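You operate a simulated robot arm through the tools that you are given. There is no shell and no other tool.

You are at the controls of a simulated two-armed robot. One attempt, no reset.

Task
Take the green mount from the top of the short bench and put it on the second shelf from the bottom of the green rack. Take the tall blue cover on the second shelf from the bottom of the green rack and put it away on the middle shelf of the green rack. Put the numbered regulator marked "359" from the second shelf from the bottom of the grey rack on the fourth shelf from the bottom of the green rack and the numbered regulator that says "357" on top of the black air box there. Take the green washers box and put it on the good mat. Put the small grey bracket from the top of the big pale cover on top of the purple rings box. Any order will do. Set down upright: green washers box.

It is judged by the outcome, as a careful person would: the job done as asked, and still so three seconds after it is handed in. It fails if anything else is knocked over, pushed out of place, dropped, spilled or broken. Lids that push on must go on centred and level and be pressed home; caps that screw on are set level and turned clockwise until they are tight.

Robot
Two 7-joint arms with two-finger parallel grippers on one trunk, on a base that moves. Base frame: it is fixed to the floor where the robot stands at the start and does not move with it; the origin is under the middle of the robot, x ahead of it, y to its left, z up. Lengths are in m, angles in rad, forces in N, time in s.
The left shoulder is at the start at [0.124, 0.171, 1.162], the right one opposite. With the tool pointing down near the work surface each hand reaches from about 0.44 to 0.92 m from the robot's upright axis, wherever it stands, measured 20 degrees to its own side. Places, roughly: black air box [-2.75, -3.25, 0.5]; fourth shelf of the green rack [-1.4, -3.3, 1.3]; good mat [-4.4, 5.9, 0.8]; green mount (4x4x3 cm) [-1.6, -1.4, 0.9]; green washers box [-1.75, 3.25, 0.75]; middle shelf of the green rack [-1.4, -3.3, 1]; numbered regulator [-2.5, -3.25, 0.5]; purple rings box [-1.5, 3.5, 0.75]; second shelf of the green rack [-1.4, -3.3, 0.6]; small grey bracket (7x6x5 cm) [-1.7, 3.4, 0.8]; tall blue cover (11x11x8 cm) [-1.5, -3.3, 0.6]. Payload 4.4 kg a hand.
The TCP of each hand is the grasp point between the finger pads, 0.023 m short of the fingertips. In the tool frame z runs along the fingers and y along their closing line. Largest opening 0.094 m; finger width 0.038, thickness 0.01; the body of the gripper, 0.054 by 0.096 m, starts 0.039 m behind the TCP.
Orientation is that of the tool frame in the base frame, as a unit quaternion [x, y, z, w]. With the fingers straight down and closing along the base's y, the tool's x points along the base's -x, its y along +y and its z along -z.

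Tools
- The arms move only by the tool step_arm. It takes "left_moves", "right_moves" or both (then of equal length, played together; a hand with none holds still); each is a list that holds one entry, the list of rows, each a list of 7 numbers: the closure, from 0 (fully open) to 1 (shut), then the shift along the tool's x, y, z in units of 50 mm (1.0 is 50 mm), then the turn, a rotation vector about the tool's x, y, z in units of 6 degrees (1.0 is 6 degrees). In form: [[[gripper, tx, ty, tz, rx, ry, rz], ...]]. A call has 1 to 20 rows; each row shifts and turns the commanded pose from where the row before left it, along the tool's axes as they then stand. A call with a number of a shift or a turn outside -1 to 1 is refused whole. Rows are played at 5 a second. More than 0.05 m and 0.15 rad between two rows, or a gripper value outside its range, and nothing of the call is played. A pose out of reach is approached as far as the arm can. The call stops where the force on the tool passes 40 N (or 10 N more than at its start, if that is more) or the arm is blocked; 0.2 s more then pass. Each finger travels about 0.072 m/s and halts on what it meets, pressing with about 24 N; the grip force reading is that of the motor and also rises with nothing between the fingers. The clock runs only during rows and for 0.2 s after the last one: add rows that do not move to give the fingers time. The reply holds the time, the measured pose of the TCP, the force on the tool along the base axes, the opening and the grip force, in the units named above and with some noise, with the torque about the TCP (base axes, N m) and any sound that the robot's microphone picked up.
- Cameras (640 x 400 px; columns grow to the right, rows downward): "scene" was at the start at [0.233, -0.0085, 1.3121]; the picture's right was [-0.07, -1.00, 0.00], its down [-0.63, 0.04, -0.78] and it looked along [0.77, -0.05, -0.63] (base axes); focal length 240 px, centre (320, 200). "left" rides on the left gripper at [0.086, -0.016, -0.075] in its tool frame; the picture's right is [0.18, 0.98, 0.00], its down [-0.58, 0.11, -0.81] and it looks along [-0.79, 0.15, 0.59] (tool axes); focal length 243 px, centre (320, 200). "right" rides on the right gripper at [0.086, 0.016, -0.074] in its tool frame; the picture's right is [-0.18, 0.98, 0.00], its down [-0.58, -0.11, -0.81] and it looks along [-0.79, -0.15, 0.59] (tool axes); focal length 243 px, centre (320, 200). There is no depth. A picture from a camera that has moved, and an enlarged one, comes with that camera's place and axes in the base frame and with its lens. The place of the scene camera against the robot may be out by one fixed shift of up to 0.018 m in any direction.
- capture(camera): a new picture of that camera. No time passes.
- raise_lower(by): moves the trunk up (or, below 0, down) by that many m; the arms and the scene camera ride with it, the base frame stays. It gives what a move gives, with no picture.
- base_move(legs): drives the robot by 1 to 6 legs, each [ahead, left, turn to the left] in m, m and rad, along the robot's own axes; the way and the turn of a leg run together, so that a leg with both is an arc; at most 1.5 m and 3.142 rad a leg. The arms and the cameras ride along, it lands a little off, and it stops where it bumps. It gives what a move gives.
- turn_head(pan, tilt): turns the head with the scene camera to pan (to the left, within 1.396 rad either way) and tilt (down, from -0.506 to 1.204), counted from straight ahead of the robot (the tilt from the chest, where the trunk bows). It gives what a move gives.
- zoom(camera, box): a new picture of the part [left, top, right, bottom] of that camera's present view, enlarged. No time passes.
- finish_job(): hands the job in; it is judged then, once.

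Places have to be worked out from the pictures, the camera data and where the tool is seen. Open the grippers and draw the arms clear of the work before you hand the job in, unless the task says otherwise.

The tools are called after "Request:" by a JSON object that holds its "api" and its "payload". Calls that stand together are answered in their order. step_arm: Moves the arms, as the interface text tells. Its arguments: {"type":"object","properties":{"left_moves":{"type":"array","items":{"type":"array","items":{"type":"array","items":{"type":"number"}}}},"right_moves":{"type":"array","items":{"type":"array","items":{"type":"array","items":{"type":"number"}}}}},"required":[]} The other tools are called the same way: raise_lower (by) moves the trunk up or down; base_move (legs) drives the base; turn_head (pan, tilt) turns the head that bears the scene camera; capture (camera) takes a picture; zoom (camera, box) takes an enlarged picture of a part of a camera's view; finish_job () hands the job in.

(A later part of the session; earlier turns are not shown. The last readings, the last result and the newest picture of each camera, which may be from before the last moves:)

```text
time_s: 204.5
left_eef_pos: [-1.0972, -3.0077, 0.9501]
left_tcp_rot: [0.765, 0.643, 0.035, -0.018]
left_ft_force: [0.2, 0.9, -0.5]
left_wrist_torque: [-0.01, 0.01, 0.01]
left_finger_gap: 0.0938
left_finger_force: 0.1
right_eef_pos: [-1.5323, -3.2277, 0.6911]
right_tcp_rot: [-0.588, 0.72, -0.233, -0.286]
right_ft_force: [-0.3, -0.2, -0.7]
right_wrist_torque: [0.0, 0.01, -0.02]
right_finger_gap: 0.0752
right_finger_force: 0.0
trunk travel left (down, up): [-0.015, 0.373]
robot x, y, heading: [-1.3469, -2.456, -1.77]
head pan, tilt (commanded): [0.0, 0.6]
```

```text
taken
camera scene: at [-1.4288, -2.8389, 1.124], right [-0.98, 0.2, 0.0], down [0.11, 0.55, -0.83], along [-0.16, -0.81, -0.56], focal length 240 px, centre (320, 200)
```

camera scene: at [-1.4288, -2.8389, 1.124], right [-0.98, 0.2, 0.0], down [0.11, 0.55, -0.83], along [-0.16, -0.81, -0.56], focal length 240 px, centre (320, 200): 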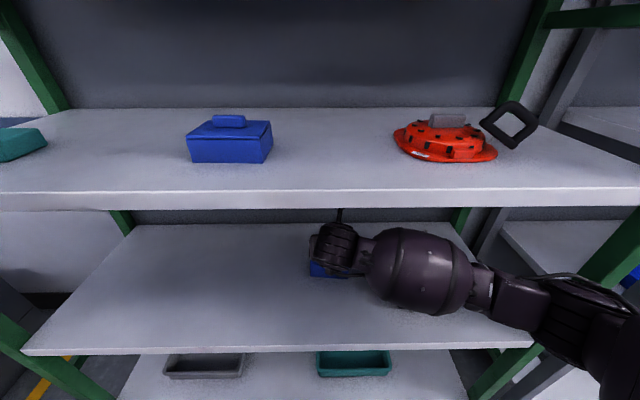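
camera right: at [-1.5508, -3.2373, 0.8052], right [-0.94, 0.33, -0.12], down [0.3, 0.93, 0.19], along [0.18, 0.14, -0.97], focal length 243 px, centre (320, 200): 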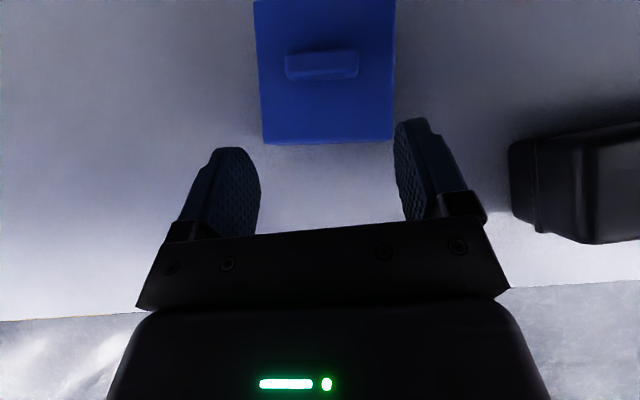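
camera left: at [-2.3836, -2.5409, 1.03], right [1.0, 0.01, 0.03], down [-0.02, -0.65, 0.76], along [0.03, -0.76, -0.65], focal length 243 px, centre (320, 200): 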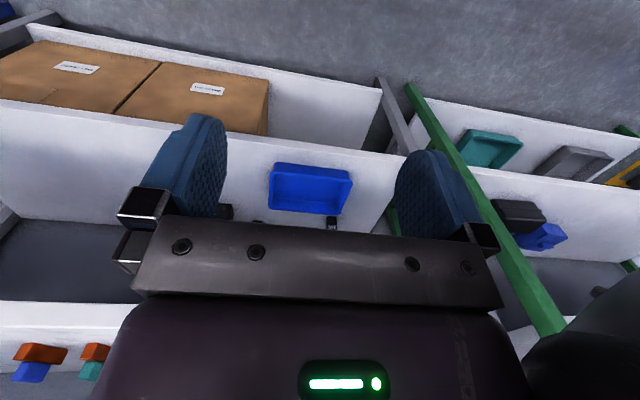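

Re-triangulating with the shelf edge puts this shelf at z≈0.55, so the lid top is ~0.61 and the knob top ~0.63, knob centre F≈3.544. I move 7 cm further in above the knob.

Request:
{"api": "step_arm", "payload": {"right_moves": [[[0.2, 0.524, 0.02, 0.494, 0, 0, 0], [0.2, 0.524, 0.02, 0.494, 0, 0, 0], [0.2, 0, 0, 0, 0, 0, 0]]]}}

Request:
{"api": "capture", "payload": {"camera": "right"}}

Request:
{"api": "zoom", "payload": {"camera": "scene", "box": [260, 200, 420, 300]}}

```text
time_s: 205.3
left_eef_pos: [-1.0971, -3.0072, 0.9499]
left_tcp_rot: [0.766, 0.642, 0.036, -0.019]
left_ft_force: [0.0, 0.4, 0.3]
left_wrist_torque: [0.0, 0.02, -0.02]
left_finger_gap: 0.094
left_finger_force: 0.1
right_eef_pos: [-1.5474, -3.2985, 0.6928]
right_tcp_rot: [-0.588, 0.72, -0.233, -0.286]
right_ft_force: [0.5, 0.5, -0.1]
right_wrist_torque: [0.01, 0.01, -0.01]
right_finger_gap: 0.0751
right_finger_force: 0.1
trunk travel left (down, up): [-0.015, 0.373]
robot x, y, heading: [-1.3465, -2.4566, -1.768]
head pan, tilt (commanded): [0.0, 0.6]
```

```text
taken
camera right: at [-1.5669, -3.3077, 0.8066], right [-0.94, 0.33, -0.12], down [0.3, 0.93, 0.19], along [0.18, 0.14, -0.97], focal length 243 px, centre (320, 200)
```

right: 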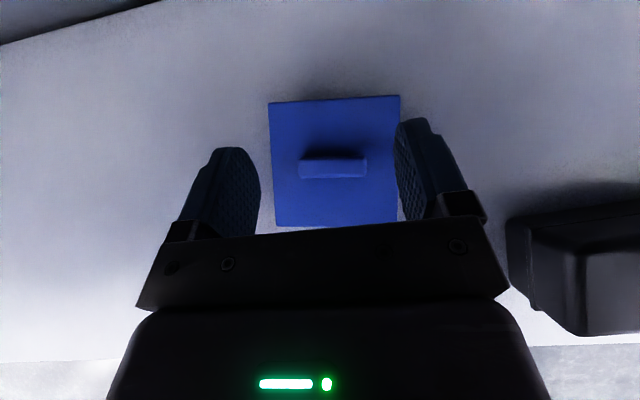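

```text
4.00 times, centred on (340, 250) of scene
camera zoom: at [-1.4288, -2.8389, 1.124], right [-0.98, 0.2, 0.0], down [0.11, 0.55, -0.83], along [-0.16, -0.81, -0.56], focal length 960 px, centre (240, 0)
```

zoom: 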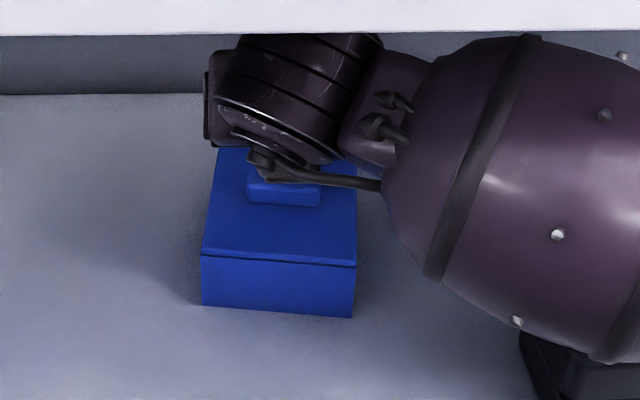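

The knob (about 5 cm × 2 cm) is right between the fingers. I lower 4.6 cm so the finger tips reach beside it, watching the force.

Request:
{"api": "step_arm", "payload": {"right_moves": [[[0.2, -0.275, 0.03, 0.373, 0, 0, 0], [0.2, -0.275, 0.03, 0.373, 0, 0, 0], [0.2, 0, 0, 0, 0, 0, 0]]]}}

Request:
{"api": "capture", "payload": {"camera": "right"}}

```text
time_s: 206.1
left_eef_pos: [-1.0971, -3.0079, 0.9488]
left_tcp_rot: [0.765, 0.643, 0.037, -0.019]
left_ft_force: [-0.2, 0.4, 0.2]
left_wrist_torque: [-0.01, 0.0, 0.01]
left_finger_gap: 0.0941
left_finger_force: 0.1
right_eef_pos: [-1.5515, -3.3027, 0.6469]
right_tcp_rot: [-0.588, 0.72, -0.233, -0.286]
right_ft_force: [-0.7, -0.1, 1.0]
right_wrist_torque: [-0.01, -0.01, 0.01]
right_finger_gap: 0.0752
right_finger_force: 0.1
trunk travel left (down, up): [-0.015, 0.373]
robot x, y, heading: [-1.3464, -2.4564, -1.773]
head pan, tilt (commanded): [0.0, 0.6]
```

```text
taken
camera right: at [-1.5702, -3.3124, 0.7608], right [-0.94, 0.33, -0.12], down [0.3, 0.93, 0.19], along [0.18, 0.14, -0.97], focal length 243 px, centre (320, 200)
```

right: 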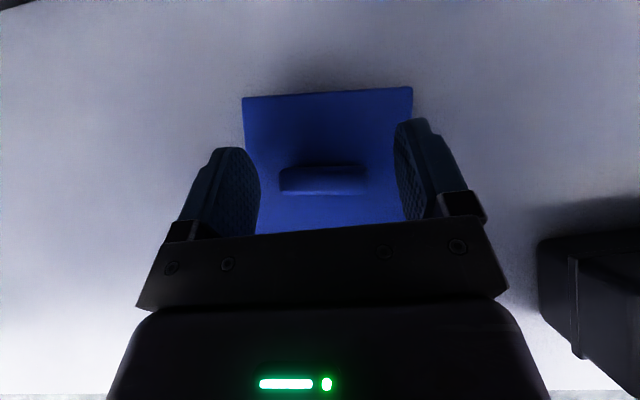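

Still no contact; the knob is centred between the fingers. I lower another 1 cm.

Request:
{"api": "step_arm", "payload": {"right_moves": [[[0.2, -0.069, 0, 0.073, 0, 0, 0], [0.2, -0.069, 0, 0.073, 0, 0, 0], [0.2, 0, 0, 0, 0, 0, 0]]]}}

```text
time_s: 206.9
left_eef_pos: [-1.0975, -3.0059, 0.9505]
left_tcp_rot: [0.765, 0.643, 0.035, -0.017]
left_ft_force: [-0.3, -1.3, 1.3]
left_wrist_torque: [-0.03, -0.03, -0.01]
left_finger_gap: 0.094
left_finger_force: 0.0
right_eef_pos: [-1.5519, -3.3038, 0.6381]
right_tcp_rot: [-0.588, 0.719, -0.233, -0.286]
right_ft_force: [0.7, 1.3, 2.3]
right_wrist_torque: [0.02, -0.09, 0.05]
right_finger_gap: 0.0751
right_finger_force: 0.0
trunk travel left (down, up): [-0.015, 0.373]
robot x, y, heading: [-1.3477, -2.4606, -1.767]
head pan, tilt (commanded): [0.0, 0.6]
```

Light contact (≈2.5 N) with the lid at TCP z≈0.638. I raise 2 mm and close on the knob.

Request:
{"api": "step_arm", "payload": {"right_moves": [[[0.2, 0.027, 0, -0.029, 0, 0, 0], [0.6, 0, 0, 0, 0, 0, 0], [1, 0, 0, 0, 0, 0, 0], [1, 0, 0, 0, 0, 0, 0], [1, 0, 0, 0, 0, 0, 0]]]}}

Request:
{"api": "capture", "payload": {"camera": "right"}}

```text
time_s: 208.1
left_eef_pos: [-1.098, -3.0076, 0.9486]
left_tcp_rot: [0.765, 0.642, 0.035, -0.018]
left_ft_force: [0.4, -0.3, 0.5]
left_wrist_torque: [0.0, -0.04, -0.02]
left_finger_gap: 0.094
left_finger_force: 0.0
right_eef_pos: [-1.5523, -3.304, 0.639]
right_tcp_rot: [-0.588, 0.72, -0.233, -0.287]
right_ft_force: [-0.3, -0.1, -0.9]
right_wrist_torque: [0.02, 0.01, 0.01]
right_finger_gap: 0.0526
right_finger_force: 24.1
trunk travel left (down, up): [-0.015, 0.373]
robot x, y, heading: [-1.3435, -2.4544, -1.772]
head pan, tilt (commanded): [0.0, 0.6]
```

```text
taken
camera right: at [-1.5711, -3.3128, 0.7528], right [-0.94, 0.33, -0.12], down [0.3, 0.93, 0.19], along [0.18, 0.14, -0.97], focal length 243 px, centre (320, 200)
```

right: 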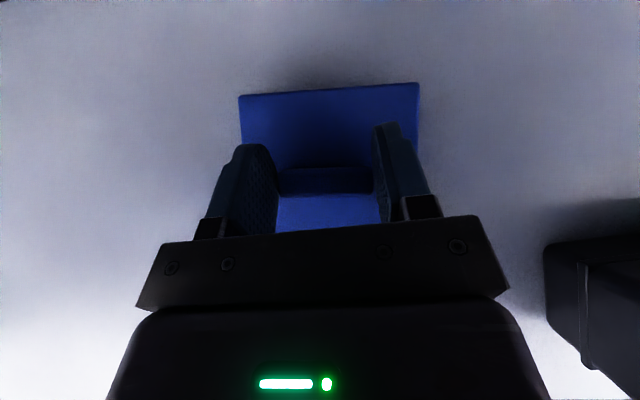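

The fingers hold the knob (gap 53 mm). I lift 2.5 cm and look at whether the whole cover comes along.

Request:
{"api": "step_arm", "payload": {"right_moves": [[[1, 0.17, 0, -0.18, 0, 0, 0], [1, 0.17, 0, -0.18, 0, 0, 0], [1, 0, 0, 0, 0, 0, 0], [1, 0, 0, 0, 0, 0, 0]]]}}

Request:
{"api": "zoom", "payload": {"camera": "scene", "box": [260, 200, 420, 300]}}

Request:
{"api": "capture", "payload": {"camera": "right"}}

```text
time_s: 209.1
left_eef_pos: [-1.098, -3.0061, 0.9492]
left_tcp_rot: [0.765, 0.642, 0.035, -0.019]
left_ft_force: [0.1, 0.2, 0.2]
left_wrist_torque: [-0.03, -0.03, -0.01]
left_finger_gap: 0.0939
left_finger_force: 0.0
right_eef_pos: [-1.5534, -3.3035, 0.6647]
right_tcp_rot: [-0.588, 0.72, -0.233, -0.286]
right_ft_force: [-0.1, 0.3, 0.9]
right_wrist_torque: [-0.01, 0.0, -0.04]
right_finger_gap: 0.0
right_finger_force: 23.9
trunk travel left (down, up): [-0.015, 0.373]
robot x, y, heading: [-1.3504, -2.4538, -1.768]
head pan, tilt (commanded): [0.0, 0.6]
```

```text
4.00 times, centred on (340, 250) of scene
camera zoom: at [-1.4287, -2.8389, 1.124], right [-0.98, 0.2, 0.0], down [0.11, 0.55, -0.83], along [-0.16, -0.81, -0.56], focal length 960 px, centre (240, 0)
```

zoom: 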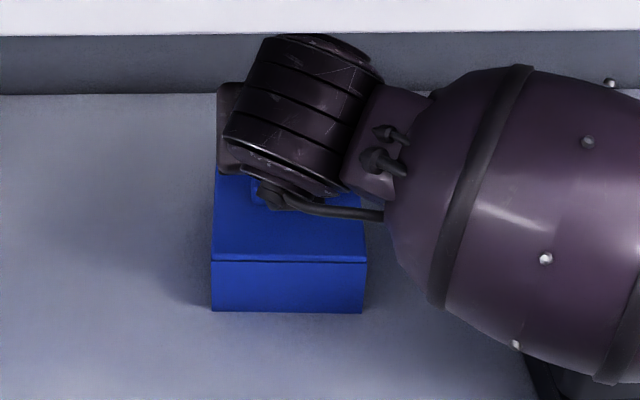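

```text
taken
camera right: at [-1.5718, -3.3121, 0.7781], right [-0.94, 0.33, -0.12], down [0.3, 0.93, 0.19], along [0.18, 0.14, -0.97], focal length 243 px, centre (320, 200)
```

right: 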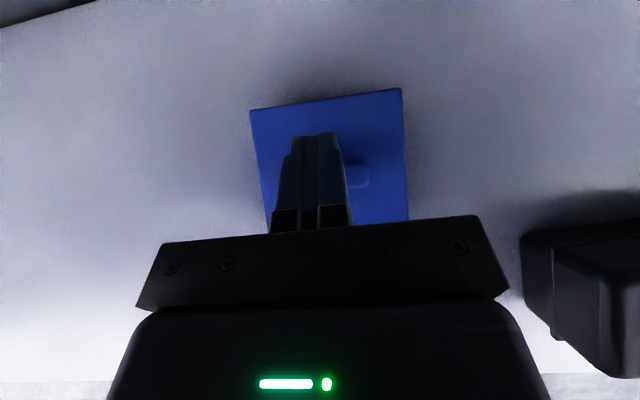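

The finger tips slipped off the knob – at this slant only their rounded corners engaged; the cover stayed on the shelf, slightly turned. I open the fingers again above it and look.

Request:
{"api": "step_arm", "payload": {"right_moves": [[[0.1, 0, 0, 0, 0, 0, 0], [0.1, 0, 0, 0, 0, 0, 0], [0.1, 0, 0, 0, 0, 0, 0], [0.1, 0, 0, 0, 0, 0, 0], [0.1, 0, 0, 0, 0, 0, 0]]]}}

Request:
{"api": "capture", "payload": {"camera": "right"}}

Request:
{"api": "zoom", "payload": {"camera": "scene", "box": [200, 190, 520, 390]}}

```text
time_s: 210.3
left_eef_pos: [-1.0983, -3.0064, 0.9493]
left_tcp_rot: [0.765, 0.643, 0.035, -0.019]
left_ft_force: [0.9, 0.5, -0.1]
left_wrist_torque: [-0.01, 0.0, -0.02]
left_finger_gap: 0.0939
left_finger_force: 0.0
right_eef_pos: [-1.5539, -3.3038, 0.6644]
right_tcp_rot: [-0.588, 0.719, -0.233, -0.286]
right_ft_force: [-0.1, -0.5, 0.3]
right_wrist_torque: [-0.02, 0.01, 0.03]
right_finger_gap: 0.0845
right_finger_force: 0.1
trunk travel left (down, up): [-0.015, 0.373]
robot x, y, heading: [-1.3468, -2.4539, -1.771]
head pan, tilt (commanded): [0.0, 0.6]
```

```text
taken
camera right: at [-1.5718, -3.3121, 0.778], right [-0.94, 0.33, -0.12], down [0.3, 0.93, 0.19], along [0.18, 0.14, -0.97], focal length 243 px, centre (320, 200)
```

right: 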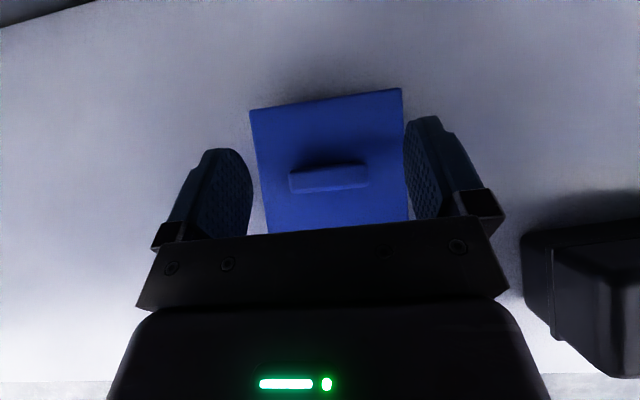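

```text
2.00 times, centred on (360, 290) of scene
camera zoom: at [-1.4287, -2.8389, 1.124], right [-0.98, 0.2, 0.0], down [0.11, 0.55, -0.83], along [-0.16, -0.81, -0.56], focal length 480 px, centre (240, 20)
```

zoom: 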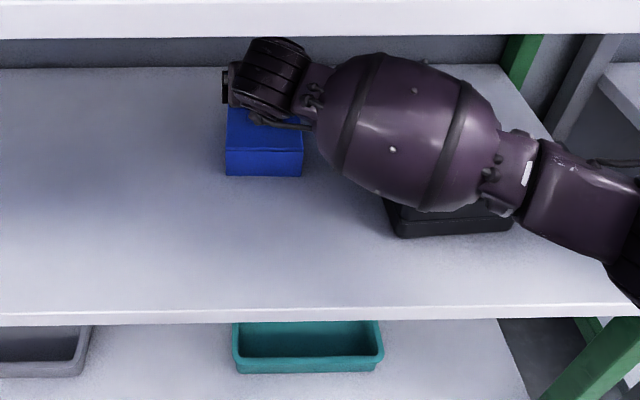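

The knob is still centred and aligned. There is about 6 cm free above the forearm, so I lower 1.2 cm and pitch the hand steeper (to ~70°) so that the flat tips can engage the knob fully.

Request:
{"api": "step_arm", "payload": {"right_moves": [[[0.15, -0.165, 0, 0.175, 0, 0, 0], [0.15, 0, 0, 0, 0, -1, 0], [0.15, 0, 0, 0, 0, -1, 0], [0.15, 0, 0, 0, 0, -1, 0], [0.15, 0, 0, 0, 0, 0, 0]]]}}

Request:
{"api": "capture", "payload": {"camera": "right"}}

Request:
{"api": "zoom", "payload": {"camera": "scene", "box": [200, 190, 520, 390]}}

```text
time_s: 211.5
left_eef_pos: [-1.0983, -3.0071, 0.9495]
left_tcp_rot: [0.765, 0.643, 0.036, -0.018]
left_ft_force: [-0.3, 0.1, 0.5]
left_wrist_torque: [0.01, 0.0, -0.03]
left_finger_gap: 0.0938
left_finger_force: 0.1
right_eef_pos: [-1.5526, -3.3032, 0.6527]
right_tcp_rot: [-0.618, 0.755, -0.137, -0.17]
right_ft_force: [-0.3, -0.5, -0.3]
right_wrist_torque: [0.03, 0.01, 0.02]
right_finger_gap: 0.0799
right_finger_force: 0.1
trunk travel left (down, up): [-0.015, 0.373]
robot x, y, heading: [-1.3474, -2.4601, -1.77]
head pan, tilt (commanded): [0.0, 0.6]
```

```text
taken
camera right: at [-1.5784, -3.3459, 0.7573], right [-0.93, 0.36, -0.08], down [0.28, 0.83, 0.48], along [0.24, 0.43, -0.87], focal length 243 px, centre (320, 200)
```

right: 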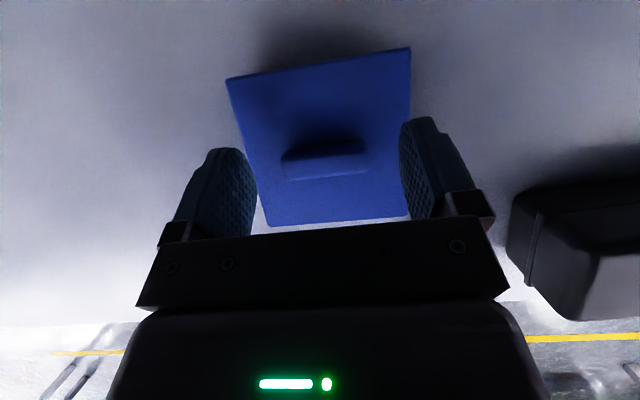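

```text
2.00 times, centred on (360, 290) of scene
camera zoom: at [-1.4287, -2.8389, 1.124], right [-0.98, 0.2, 0.0], down [0.11, 0.55, -0.83], along [-0.16, -0.81, -0.56], focal length 480 px, centre (240, 20)
```

zoom: 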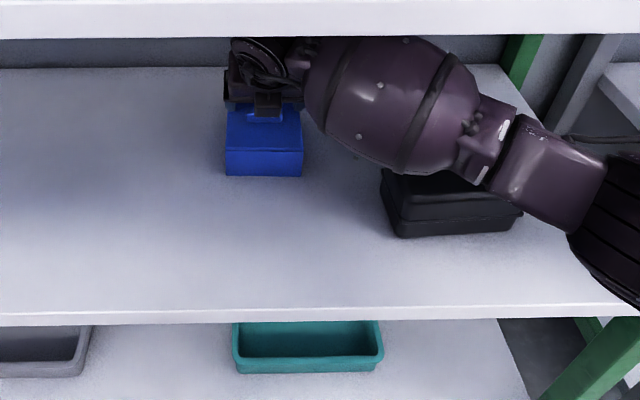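

Now 65° down with the knob centred. I lower ~1.8 cm until the tips just reach the lid.

Request:
{"api": "step_arm", "payload": {"right_moves": [[[0.15, -0.03, 0, 0.18, 0, 0, 0], [0.15, -0.03, 0, 0.14, 0, 0, 0], [0.15, 0, 0, 0, 0, 0, 0]]]}}

```text
time_s: 212.3
left_eef_pos: [-1.0961, -3.0079, 0.9495]
left_tcp_rot: [0.765, 0.643, 0.036, -0.018]
left_ft_force: [0.5, -0.1, 0.7]
left_wrist_torque: [-0.04, 0.01, 0.01]
left_finger_gap: 0.094
left_finger_force: 0.0
right_eef_pos: [-1.5526, -3.3077, 0.6368]
right_tcp_rot: [-0.617, 0.756, -0.138, -0.17]
right_ft_force: [-0.2, -0.1, 0.8]
right_wrist_torque: [0.01, -0.01, 0.01]
right_finger_gap: 0.0797
right_finger_force: 0.0
trunk travel left (down, up): [-0.015, 0.373]
robot x, y, heading: [-1.3454, -2.457, -1.77]
head pan, tilt (commanded): [0.0, 0.6]
```

No contact yet at z≈0.637. Two more small steps of 3 mm.

Request:
{"api": "step_arm", "payload": {"right_moves": [[[0.15, -0.026, 0, 0.054, 0, 0, 0], [0.15, 0, 0, 0, 0, 0, 0]]]}}

Request:
{"api": "capture", "payload": {"camera": "right"}}

```text
time_s: 212.9
left_eef_pos: [-1.0969, -3.0055, 0.9508]
left_tcp_rot: [0.765, 0.643, 0.035, -0.017]
left_ft_force: [-1.2, 0.7, -0.4]
left_wrist_torque: [0.0, 0.01, 0.01]
left_finger_gap: 0.094
left_finger_force: 0.0
right_eef_pos: [-1.5531, -3.3079, 0.6355]
right_tcp_rot: [-0.617, 0.755, -0.139, -0.172]
right_ft_force: [-1.3, -0.2, 9.9]
right_wrist_torque: [0.06, -0.07, 0.11]
right_finger_gap: 0.0792
right_finger_force: 0.1
trunk travel left (down, up): [-0.015, 0.373]
robot x, y, heading: [-1.3485, -2.4535, -1.768]
head pan, tilt (commanded): [0.0, 0.6]
```

```text
taken
camera right: at [-1.579, -3.3497, 0.7417], right [-0.93, 0.36, -0.08], down [0.28, 0.83, 0.48], along [0.24, 0.42, -0.88], focal length 243 px, centre (320, 200)
```

right: 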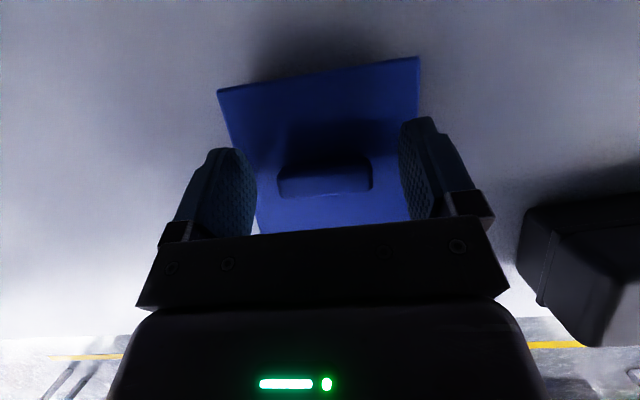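

Contact of ~9 N with the lid. I back off 1.5 mm and close on the knob.

Request:
{"api": "step_arm", "payload": {"right_moves": [[[0.15, 0.013, 0, -0.03, 0, 0, 0], [0.5, 0, 0, 0, 0, 0, 0], [1, 0, 0, 0, 0, 0, 0], [1, 0, 0, 0, 0, 0, 0], [1, 0, 0, 0, 0, 0, 0]]]}}

Request:
{"api": "capture", "payload": {"camera": "right"}}

```text
time_s: 214.1
left_eef_pos: [-1.0981, -3.0064, 0.9506]
left_tcp_rot: [0.765, 0.643, 0.035, -0.019]
left_ft_force: [0.2, 0.4, 0.3]
left_wrist_torque: [-0.02, -0.01, 0.0]
left_finger_gap: 0.0939
left_finger_force: 0.1
right_eef_pos: [-1.5521, -3.3067, 0.6373]
right_tcp_rot: [-0.618, 0.755, -0.138, -0.17]
right_ft_force: [0.1, -1.0, 10.5]
right_wrist_torque: [0.31, -0.3, -0.2]
right_finger_gap: 0.0515
right_finger_force: 24.1
trunk travel left (down, up): [-0.015, 0.373]
robot x, y, heading: [-1.3487, -2.4564, -1.767]
head pan, tilt (commanded): [0.0, 0.6]
```

```text
taken
camera right: at [-1.5789, -3.349, 0.7417], right [-0.93, 0.36, -0.08], down [0.28, 0.83, 0.48], along [0.24, 0.42, -0.87], focal length 243 px, centre (320, 200)
```

right: 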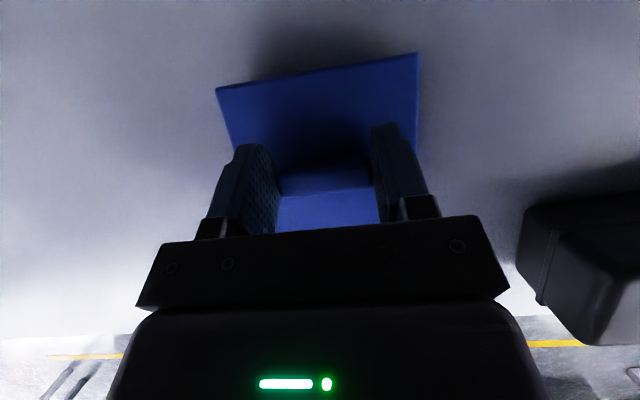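

Gap is now 51.5 mm – a fuller hold. I lift slowly 2 cm.

Request:
{"api": "step_arm", "payload": {"right_moves": [[[1, 0.043, 0, -0.09, 0, 0, 0], [1, 0.043, 0, -0.09, 0, 0, 0], [1, 0.043, 0, -0.09, 0, 0, 0], [1, 0.043, 0, -0.09, 0, 0, 0], [1, 0, 0, 0, 0, 0, 0]]]}}

Request:
{"api": "capture", "payload": {"camera": "right"}}

Request:
{"api": "zoom", "payload": {"camera": "scene", "box": [200, 190, 520, 390]}}

```text
time_s: 215.3
left_eef_pos: [-1.0969, -3.0064, 0.9496]
left_tcp_rot: [0.765, 0.642, 0.036, -0.019]
left_ft_force: [1.0, 0.2, 0.4]
left_wrist_torque: [-0.03, 0.01, 0.01]
left_finger_gap: 0.094
left_finger_force: 0.0
right_eef_pos: [-1.5531, -3.3071, 0.6557]
right_tcp_rot: [-0.618, 0.755, -0.139, -0.17]
right_ft_force: [-0.6, -0.1, -0.8]
right_wrist_torque: [0.0, -0.01, -0.01]
right_finger_gap: 0.0514
right_finger_force: 23.8
trunk travel left (down, up): [-0.015, 0.373]
robot x, y, heading: [-1.347, -2.4567, -1.775]
head pan, tilt (commanded): [0.0, 0.6]
```

```text
taken
camera right: at [-1.5791, -3.3495, 0.7605], right [-0.93, 0.36, -0.08], down [0.28, 0.83, 0.48], along [0.24, 0.43, -0.87], focal length 243 px, centre (320, 200)
```

right: 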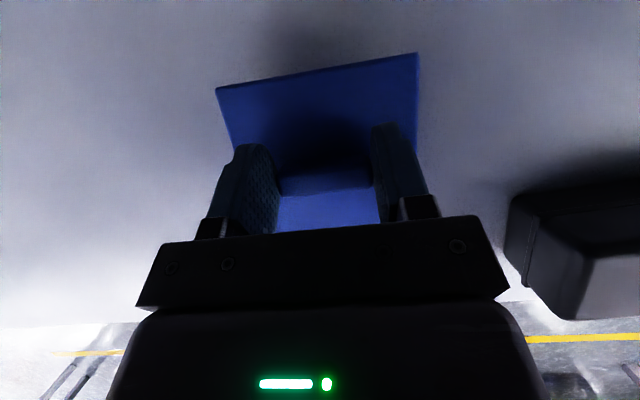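

```text
2.00 times, centred on (360, 290) of scene
camera zoom: at [-1.4288, -2.8391, 1.1239], right [-0.98, 0.2, 0.0], down [0.11, 0.55, -0.82], along [-0.16, -0.81, -0.57], focal length 480 px, centre (240, 20)
```

zoom: 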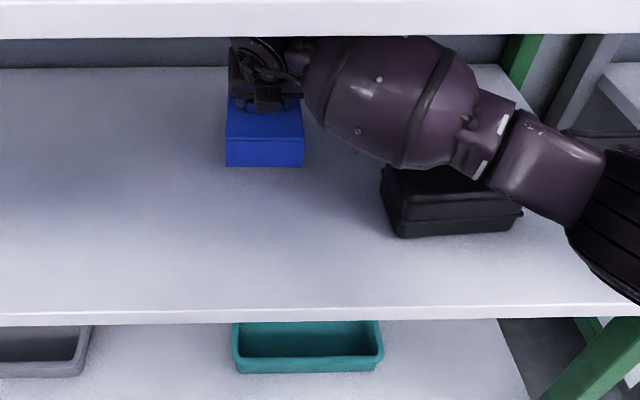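

The cover came up with the hand. I draw it straight back out over the shelf, then back the base off.

Request:
{"api": "step_arm", "payload": {"right_moves": [[[1, -0.77, 0, -0.4, 0, 0, 0], [1, -0.814, 0, -0.384, 0, 0, 0], [1, -0.814, 0, -0.384, 0, 0, 0], [1, -0.814, 0, -0.384, 0, 0, 0], [1, -0.814, 0, -0.384, 0, 0, 0], [1, 0, 0, 0, 0, 0, 0]]]}}

Request:
{"api": "base_move", "payload": {"legs": [[-0.12, 0, 0]]}}

Request:
{"api": "capture", "payload": {"camera": "scene"}}

Request:
{"api": "capture", "payload": {"camera": "right"}}

```text
time_s: 216.7
left_eef_pos: [-1.097, -3.0061, 0.9493]
left_tcp_rot: [0.765, 0.643, 0.036, -0.018]
left_ft_force: [0.1, 0.6, -0.3]
left_wrist_torque: [0.02, -0.01, -0.03]
left_finger_gap: 0.0942
left_finger_force: 0.1
right_eef_pos: [-1.5077, -3.0886, 0.6585]
right_tcp_rot: [-0.617, 0.756, -0.138, -0.17]
right_ft_force: [0.0, -0.6, -0.9]
right_wrist_torque: [0.0, 0.0, 0.01]
right_finger_gap: 0.0518
right_finger_force: 24.2
trunk travel left (down, up): [-0.015, 0.373]
robot x, y, heading: [-1.3453, -2.4584, -1.773]
head pan, tilt (commanded): [0.0, 0.6]
```

```text
time_s: 217.9
left_eef_pos: [-1.0746, -2.8889, 0.9494]
left_tcp_rot: [0.765, 0.643, 0.035, -0.018]
left_ft_force: [0.5, 0.7, 0.9]
left_wrist_torque: [-0.02, -0.01, 0.03]
left_finger_gap: 0.094
left_finger_force: 0.1
right_eef_pos: [-1.4843, -2.9714, 0.6577]
right_tcp_rot: [-0.618, 0.755, -0.139, -0.17]
right_ft_force: [-0.1, -1.0, -1.5]
right_wrist_torque: [-0.01, 0.02, 0.0]
right_finger_gap: 0.0515
right_finger_force: 24.1
trunk travel left (down, up): [-0.015, 0.373]
robot x, y, heading: [-1.3201, -2.3406, -1.77]
head pan, tilt (commanded): [0.0, 0.6]
```

```text
taken
camera scene: at [-1.4053, -2.7212, 1.1242], right [-0.98, 0.2, 0.0], down [0.11, 0.55, -0.83], along [-0.16, -0.81, -0.56], focal length 240 px, centre (320, 200)
```

scene: 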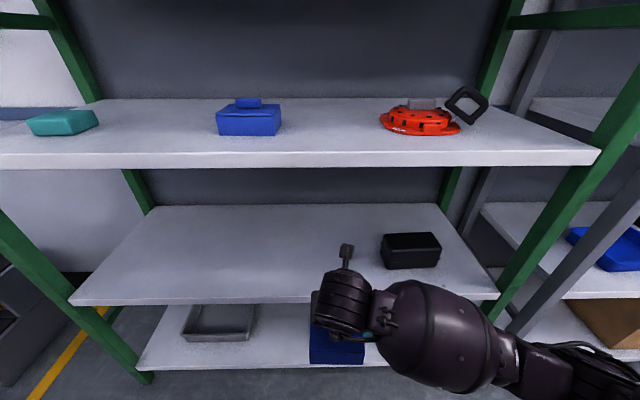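

```text
taken
camera right: at [-1.5107, -3.0146, 0.7632], right [-0.93, 0.36, -0.08], down [0.28, 0.83, 0.48], along [0.24, 0.42, -0.87], focal length 243 px, centre (320, 200)
```

right: 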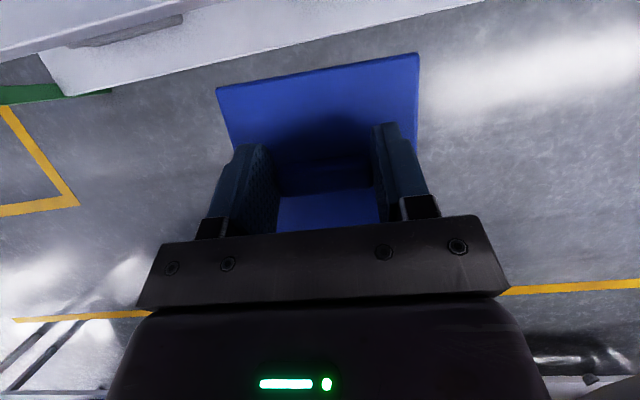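

The cover hangs level in front of the rack. I raise the trunk fully so it comes to the middle shelf's height.

Request:
{"api": "raise_lower", "payload": {"by": 0.37}}

Request:
{"api": "turn_head", "payload": {"pan": 0.0, "tilt": 0.6}}

Request:
{"api": "capture", "payload": {"camera": "scene"}}

Request:
{"api": "capture", "payload": {"camera": "right"}}

```text
time_s: 221.5
left_eef_pos: [-1.0751, -2.8897, 1.319]
left_tcp_rot: [0.766, 0.642, 0.036, -0.017]
left_ft_force: [-0.4, 0.5, -0.1]
left_wrist_torque: [0.0, 0.0, -0.01]
left_finger_gap: 0.094
left_finger_force: 0.1
right_eef_pos: [-1.4835, -2.973, 1.0274]
right_tcp_rot: [-0.617, 0.756, -0.137, -0.17]
right_ft_force: [-0.5, 0.3, -1.1]
right_wrist_torque: [0.01, -0.01, -0.01]
right_finger_gap: 0.0516
right_finger_force: 23.9
trunk travel left (down, up): [-0.385, 0.003]
robot x, y, heading: [-1.3208, -2.3418, -1.766]
head pan, tilt (commanded): [0.0, 0.6]
```

```text
time_s: 222.1
left_eef_pos: [-1.0754, -2.8887, 1.3199]
left_tcp_rot: [0.766, 0.642, 0.035, -0.019]
left_ft_force: [0.6, -0.7, -0.6]
left_wrist_torque: [0.01, 0.0, 0.0]
left_finger_gap: 0.0939
left_finger_force: 0.0
right_eef_pos: [-1.4848, -2.9722, 1.0283]
right_tcp_rot: [-0.617, 0.756, -0.137, -0.17]
right_ft_force: [-0.6, 1.2, -1.1]
right_wrist_torque: [-0.01, -0.02, -0.02]
right_finger_gap: 0.0516
right_finger_force: 24.3
trunk travel left (down, up): [-0.385, 0.003]
robot x, y, heading: [-1.3213, -2.339, -1.774]
head pan, tilt (commanded): [0.0, 0.6]
```

```text
taken
camera scene: at [-1.3574, -2.4857, 1.5391], right [-0.98, 0.2, 0.0], down [0.11, 0.55, -0.83], along [-0.16, -0.81, -0.56], focal length 240 px, centre (320, 200)
```

scene: 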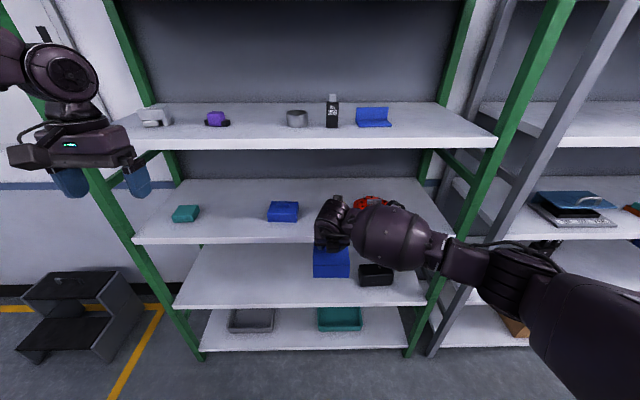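

```text
taken
camera right: at [-1.5107, -3.015, 1.1327], right [-0.93, 0.36, -0.08], down [0.28, 0.83, 0.48], along [0.24, 0.43, -0.87], focal length 243 px, centre (320, 200)
```

right: 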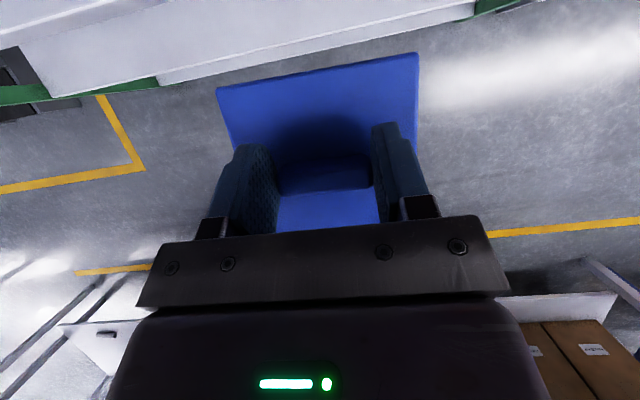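

359 stands fine on shelf 4. I zoom on the middle shelf to measure the gap between the low blue box and the red item.

Request:
{"api": "zoom", "payload": {"camera": "scene", "box": [240, 160, 440, 285]}}

```text
3.20 times, centred on (340, 222) of scene
camera zoom: at [-1.3574, -2.4857, 1.5391], right [-0.98, 0.2, 0.0], down [0.11, 0.55, -0.83], along [-0.16, -0.81, -0.56], focal length 768 px, centre (256, 128)
```

zoom: 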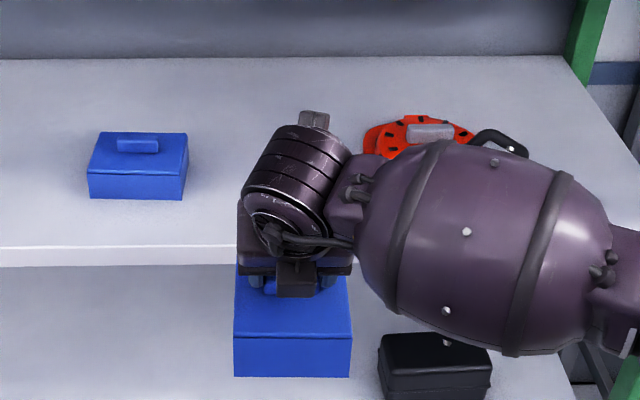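

The gap is ~0.23 m wide, centred at R≈0.86, right where the cover hangs. I raise it 1.5 cm, then drive forward 0.12 m.

Request:
{"api": "step_arm", "payload": {"right_moves": [[[1, 0.128, 0, -0.271, 0, 0, 0], [1, 0, 0, 0, 0, 0, 0]]]}}

Request:
{"api": "base_move", "payload": {"legs": [[0.11, 0, 0]]}}

Request:
{"api": "capture", "payload": {"camera": "right"}}

Request:
{"api": "zoom", "payload": {"camera": "scene", "box": [200, 150, 440, 300]}}

```text
time_s: 222.7
left_eef_pos: [-1.0749, -2.8898, 1.3188]
left_tcp_rot: [0.765, 0.643, 0.036, -0.018]
left_ft_force: [0.8, 0.4, -0.7]
left_wrist_torque: [-0.01, 0.02, 0.03]
left_finger_gap: 0.0941
left_finger_force: 0.0
right_eef_pos: [-1.4847, -2.9724, 1.0431]
right_tcp_rot: [-0.617, 0.756, -0.137, -0.17]
right_ft_force: [-0.3, -0.1, -1.9]
right_wrist_torque: [0.0, 0.01, 0.0]
right_finger_gap: 0.0511
right_finger_force: 24.0
trunk travel left (down, up): [-0.385, 0.003]
robot x, y, heading: [-1.3215, -2.3403, -1.773]
head pan, tilt (commanded): [0.0, 0.6]
```

```text
time_s: 223.9
left_eef_pos: [-1.0971, -2.9959, 1.3188]
left_tcp_rot: [0.766, 0.641, 0.035, -0.019]
left_ft_force: [0.4, -0.1, 0.1]
left_wrist_torque: [0.02, 0.0, 0.0]
left_finger_gap: 0.0938
left_finger_force: 0.1
right_eef_pos: [-1.5089, -3.0774, 1.0431]
right_tcp_rot: [-0.616, 0.757, -0.137, -0.17]
right_ft_force: [-0.2, -0.5, -1.0]
right_wrist_torque: [0.02, -0.02, -0.02]
right_finger_gap: 0.0515
right_finger_force: 24.2
trunk travel left (down, up): [-0.385, 0.003]
robot x, y, heading: [-1.3421, -2.4459, -1.776]
head pan, tilt (commanded): [0.0, 0.6]
```

```text
taken
camera right: at [-1.5341, -3.1205, 1.1476], right [-0.93, 0.36, -0.08], down [0.28, 0.83, 0.48], along [0.24, 0.43, -0.87], focal length 243 px, centre (320, 200)
```

right: 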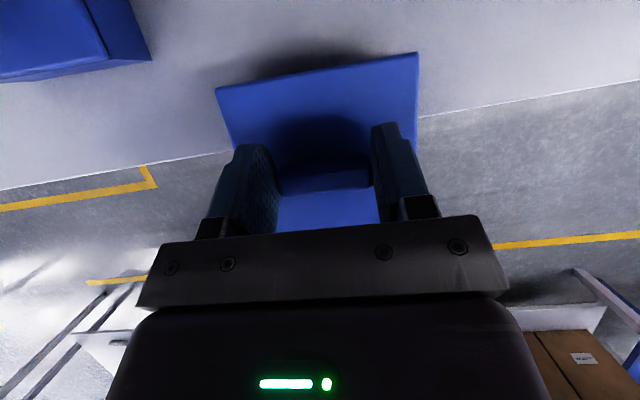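

```text
2.67 times, centred on (320, 225) of scene
camera zoom: at [-1.3796, -2.5917, 1.5391], right [-0.98, 0.2, 0.0], down [0.11, 0.55, -0.82], along [-0.17, -0.81, -0.57], focal length 640 px, centre (320, 133)
```

zoom: 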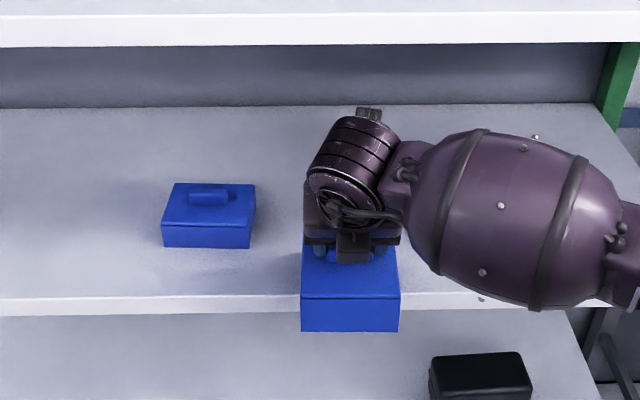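

Next I extend the arm 8 cm forward so the cover is wholly over the shelf.

Request:
{"api": "step_arm", "payload": {"right_moves": [[[1, 0.482, 0, 0.228, 0, 0, 0], [1, 0.482, 0, 0.228, 0, 0, 0], [1, 0.482, 0, 0.228, 0, 0, 0], [1, 0, 0, 0, 0, 0, 0]]]}}

Request:
{"api": "capture", "payload": {"camera": "right"}}

Request:
{"api": "zoom", "payload": {"camera": "scene", "box": [200, 150, 440, 300]}}

```text
time_s: 224.9
left_eef_pos: [-1.0993, -2.9962, 1.3197]
left_tcp_rot: [0.766, 0.641, 0.036, -0.018]
left_ft_force: [0.8, 0.6, -0.7]
left_wrist_torque: [-0.01, -0.02, 0.0]
left_finger_gap: 0.0939
left_finger_force: 0.0
right_eef_pos: [-1.5254, -3.1561, 1.0423]
right_tcp_rot: [-0.616, 0.757, -0.138, -0.171]
right_ft_force: [0.3, 0.3, -1.1]
right_wrist_torque: [-0.01, 0.0, -0.02]
right_finger_gap: 0.0516
right_finger_force: 24.0
trunk travel left (down, up): [-0.385, 0.003]
robot x, y, heading: [-1.3465, -2.4499, -1.77]
head pan, tilt (commanded): [0.0, 0.6]
```

```text
taken
camera right: at [-1.55, -3.1979, 1.147], right [-0.93, 0.36, -0.08], down [0.28, 0.83, 0.48], along [0.24, 0.42, -0.87], focal length 243 px, centre (320, 200)
```

right: 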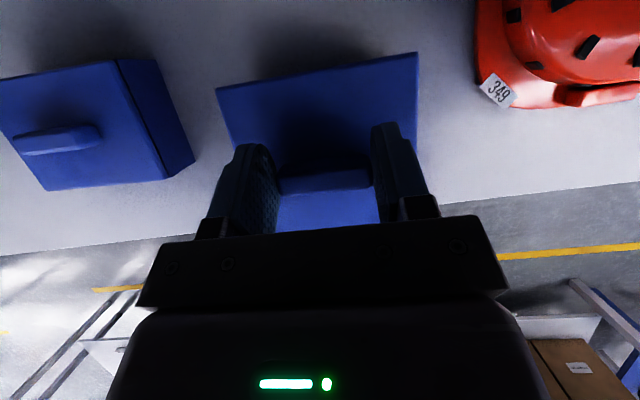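

```text
2.67 times, centred on (320, 225) of scene
camera zoom: at [-1.3799, -2.591, 1.5391], right [-0.98, 0.2, 0.0], down [0.11, 0.55, -0.83], along [-0.17, -0.81, -0.56], focal length 640 px, centre (320, 133)
```

zoom: 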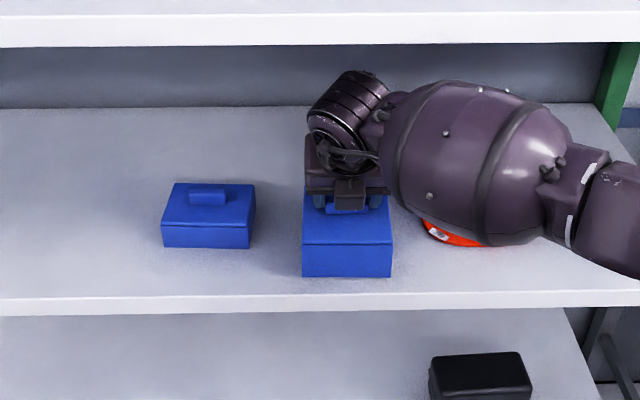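

The cover is over the shelf with ~1 cm margin to the front edge. I go 2 cm further in, then lower gently.

Request:
{"api": "step_arm", "payload": {"right_moves": [[[1, 0.362, 0, 0.171, 0, 0, 0], [1, -0.06, 0, 0.127, 0, 0, 0], [1, 0, 0, 0, 0, 0, 0]]]}}

Request:
{"api": "zoom", "payload": {"camera": "scene", "box": [200, 150, 440, 300]}}

```text
time_s: 225.7
left_eef_pos: [-1.0978, -2.9951, 1.3198]
left_tcp_rot: [0.766, 0.641, 0.035, -0.018]
left_ft_force: [0.5, -0.5, -0.6]
left_wrist_torque: [0.0, 0.02, -0.01]
left_finger_gap: 0.0941
left_finger_force: 0.1
right_eef_pos: [-1.5269, -3.175, 1.0368]
right_tcp_rot: [-0.616, 0.756, -0.139, -0.172]
right_ft_force: [-1.1, -1.3, 10.3]
right_wrist_torque: [0.5, 0.01, 0.09]
right_finger_gap: 0.0515
right_finger_force: 24.4
trunk travel left (down, up): [-0.385, 0.003]
robot x, y, heading: [-1.3471, -2.4492, -1.777]
head pan, tilt (commanded): [0.0, 0.6]
```

```text
2.67 times, centred on (320, 225) of scene
camera zoom: at [-1.3793, -2.5902, 1.5393], right [-0.98, 0.2, 0.0], down [0.11, 0.55, -0.83], along [-0.17, -0.81, -0.56], focal length 640 px, centre (320, 133)
```

zoom: 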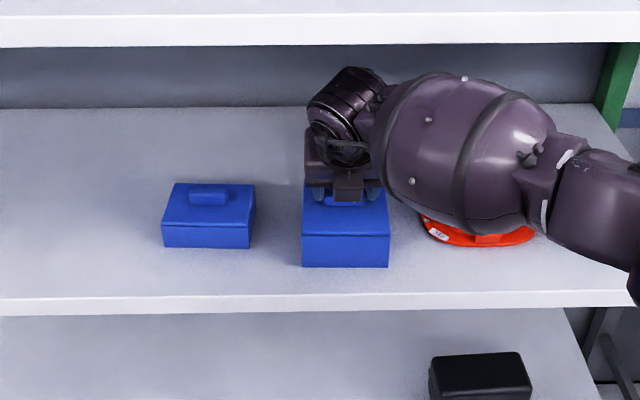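

Contact (≈11 N): the cover rests on the middle shelf (z≈0.95). I relax upward 1 mm, open, and lift the hand clear.

Request:
{"api": "step_arm", "payload": {"right_moves": [[[1, 0.009, 0, -0.018, 0, 0, 0], [0.3, 0, 0, 0, 0, 0, 0], [0.15, 0, 0, 0, 0, 0, 0], [0.15, 0, 0, 0, 0, 0, 0], [0.15, 0.06, 0, -0.127, 0, 0, 0], [0.15, 0.128, 0, -0.271, 0, 0, 0], [0.15, 0, 0, 0, 0, 0, 0]]]}}

Request:
{"api": "capture", "payload": {"camera": "right"}}

Request:
{"api": "zoom", "payload": {"camera": "scene", "box": [200, 150, 440, 300]}}

```text
time_s: 227.3
left_eef_pos: [-1.0975, -2.9958, 1.3203]
left_tcp_rot: [0.766, 0.641, 0.035, -0.018]
left_ft_force: [0.5, -0.1, 0.5]
left_wrist_torque: [0.01, 0.0, 0.03]
left_finger_gap: 0.0939
left_finger_force: 0.0
right_eef_pos: [-1.5276, -3.1753, 1.0594]
right_tcp_rot: [-0.616, 0.757, -0.136, -0.17]
right_ft_force: [-0.5, 0.1, 0.1]
right_wrist_torque: [0.03, 0.01, -0.02]
right_finger_gap: 0.0797
right_finger_force: 0.1
trunk travel left (down, up): [-0.385, 0.003]
robot x, y, heading: [-1.3434, -2.4419, -1.768]
head pan, tilt (commanded): [0.0, 0.6]
```

```text
taken
camera right: at [-1.5542, -3.2177, 1.1643], right [-0.93, 0.36, -0.08], down [0.28, 0.83, 0.48], along [0.24, 0.43, -0.87], focal length 243 px, centre (320, 200)
```

right: 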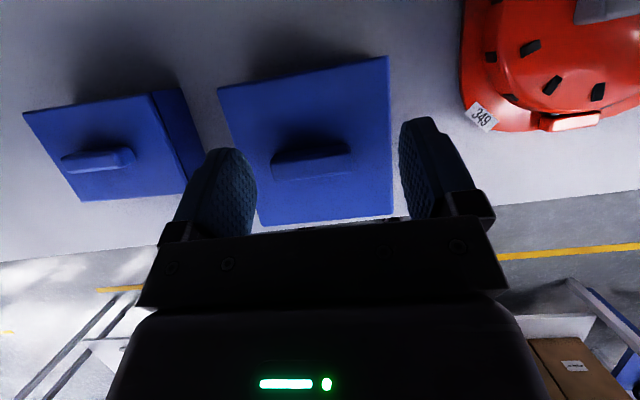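

```text
2.67 times, centred on (320, 225) of scene
camera zoom: at [-1.3793, -2.5913, 1.5391], right [-0.98, 0.2, 0.0], down [0.11, 0.55, -0.82], along [-0.17, -0.81, -0.57], focal length 640 px, centre (320, 133)
```

zoom: 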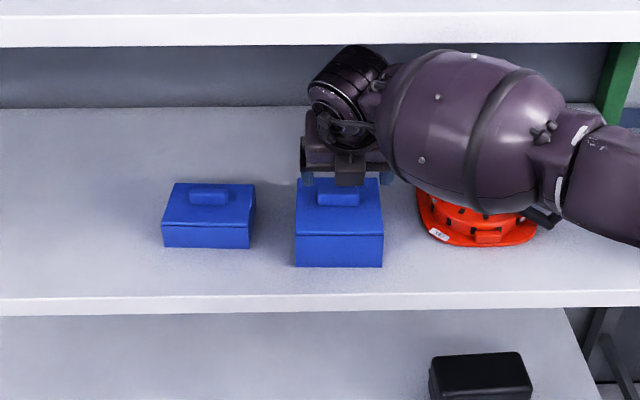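

The cover stands on the middle shelf. I retreat straight back with the open fingers, then back the base off and check.

Request:
{"api": "step_arm", "payload": {"right_moves": [[[0.15, -0.814, 0, -0.384, 0, 0, 0], [0.15, -0.814, 0, -0.384, 0, 0, 0], [0.15, -0.814, 0, -0.384, 0, 0, 0], [0.15, 0, 0, 0, 0, 0, 0]]]}}

Request:
{"api": "base_move", "payload": {"legs": [[-0.12, 0, 0]]}}

Request:
{"api": "capture", "payload": {"camera": "scene"}}

```text
time_s: 228.3
left_eef_pos: [-1.0969, -2.9974, 1.3192]
left_tcp_rot: [0.766, 0.641, 0.036, -0.019]
left_ft_force: [-0.4, -0.8, -0.5]
left_wrist_torque: [-0.03, -0.03, -0.02]
left_finger_gap: 0.0937
left_finger_force: 0.0
right_eef_pos: [-1.4991, -3.0434, 1.059]
right_tcp_rot: [-0.616, 0.757, -0.138, -0.17]
right_ft_force: [0.1, -0.6, -0.3]
right_wrist_torque: [-0.04, 0.0, 0.01]
right_finger_gap: 0.0799
right_finger_force: 0.1
trunk travel left (down, up): [-0.385, 0.003]
robot x, y, heading: [-1.3443, -2.4483, -1.778]
head pan, tilt (commanded): [0.0, 0.6]
```

```text
time_s: 229.6
left_eef_pos: [-1.0732, -2.8787, 1.3202]
left_tcp_rot: [0.767, 0.641, 0.035, -0.018]
left_ft_force: [0.6, -0.2, 0.1]
left_wrist_torque: [-0.01, 0.0, -0.01]
left_finger_gap: 0.0941
left_finger_force: 0.2
right_eef_pos: [-1.4754, -2.9269, 1.0583]
right_tcp_rot: [-0.616, 0.757, -0.137, -0.17]
right_ft_force: [0.1, -0.4, -0.2]
right_wrist_torque: [-0.01, -0.02, 0.03]
right_finger_gap: 0.0799
right_finger_force: 0.0
trunk travel left (down, up): [-0.385, 0.003]
robot x, y, heading: [-1.3187, -2.3319, -1.772]
head pan, tilt (commanded): [0.0, 0.6]
```

```text
taken
camera scene: at [-1.3553, -2.4736, 1.5393], right [-0.98, 0.2, 0.0], down [0.11, 0.55, -0.83], along [-0.17, -0.81, -0.56], focal length 240 px, centre (320, 200)
```

scene: 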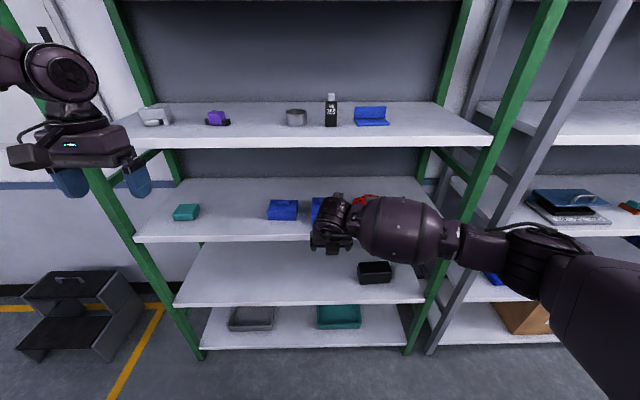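

The cover stays put. Next is the green mount on the bench behind me; I raise the right hand for clearance and look over both shoulders before turning.

Request:
{"api": "step_arm", "payload": {"right_moves": [[[0.15, 0.427, 0, -0.9, 0, 0, 0], [0.15, 0.427, 0, -0.9, 0, 0, 0], [0.15, 0.427, 0, -0.9, 0, 0, 0], [0.15, 0.427, 0, -0.9, 0, 0, 0], [0.15, 0, 0, 0, 0, 0, 0]]]}}

Request:
{"api": "turn_head", "payload": {"pan": 1.39, "tilt": 0.5}}

Request:
{"api": "capture", "payload": {"camera": "scene"}}

Request:
{"api": "turn_head", "payload": {"pan": -1.39, "tilt": 0.5}}

Request:
{"api": "capture", "payload": {"camera": "scene"}}

```text
time_s: 230.8
left_eef_pos: [-1.0731, -2.8786, 1.3208]
left_tcp_rot: [0.767, 0.641, 0.036, -0.018]
left_ft_force: [-0.2, -0.4, 0.3]
left_wrist_torque: [0.0, -0.02, 0.03]
left_finger_gap: 0.0936
left_finger_force: 0.0
right_eef_pos: [-1.4735, -2.9248, 1.2583]
right_tcp_rot: [-0.615, 0.758, -0.136, -0.17]
right_ft_force: [-0.1, 0.2, -0.5]
right_wrist_torque: [-0.02, -0.01, -0.02]
right_finger_gap: 0.08
right_finger_force: 0.1
trunk travel left (down, up): [-0.385, 0.003]
robot x, y, heading: [-1.3212, -2.3283, -1.776]
head pan, tilt (commanded): [0.0, 0.6]
```

```text
time_s: 232.3
left_eef_pos: [-1.0735, -2.8793, 1.3199]
left_tcp_rot: [0.767, 0.641, 0.036, -0.018]
left_ft_force: [-0.2, 0.8, -0.1]
left_wrist_torque: [-0.02, -0.03, -0.02]
left_finger_gap: 0.0942
left_finger_force: 0.1
right_eef_pos: [-1.473, -2.9235, 1.2581]
right_tcp_rot: [-0.616, 0.757, -0.138, -0.17]
right_ft_force: [-0.1, 0.3, -0.4]
right_wrist_torque: [0.01, -0.01, 0.0]
right_finger_gap: 0.0796
right_finger_force: 0.0
trunk travel left (down, up): [-0.385, 0.003]
robot x, y, heading: [-1.3219, -2.3303, -1.778]
head pan, tilt (commanded): [1.389, 0.499]
```

```text
taken
camera scene: at [-1.2533, -2.4222, 1.5482], right [-0.38, -0.93, 0.0], down [-0.44, 0.18, -0.88], along [0.81, -0.33, -0.48], focal length 240 px, centre (320, 200)
```

scene: 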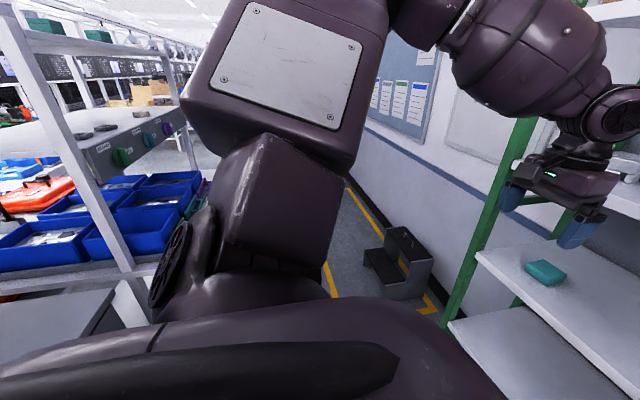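

```text
time_s: 234.7
left_eef_pos: [-1.0734, -2.8794, 1.3198]
left_tcp_rot: [0.767, 0.64, 0.036, -0.019]
left_ft_force: [-0.2, 1.3, -0.8]
left_wrist_torque: [-0.01, -0.03, 0.03]
left_finger_gap: 0.094
left_finger_force: 0.1
right_eef_pos: [-1.4741, -2.9247, 1.2576]
right_tcp_rot: [-0.616, 0.756, -0.138, -0.17]
right_ft_force: [0.0, -0.8, -0.4]
right_wrist_torque: [0.02, 0.06, 0.01]
right_finger_gap: 0.0797
right_finger_force: 0.0
trunk travel left (down, up): [-0.385, 0.003]
robot x, y, heading: [-1.3214, -2.3308, -1.776]
head pan, tilt (commanded): [-1.389, 0.499]
```

```text
taken
camera scene: at [-1.4285, -2.3859, 1.5482], right [0.02, 1.0, 0.0], down [0.48, -0.01, -0.88], along [-0.88, 0.02, -0.48], focal length 240 px, centre (320, 200)
```

scene: 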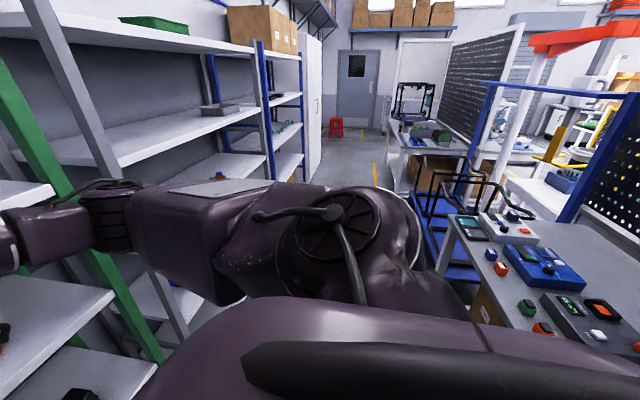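

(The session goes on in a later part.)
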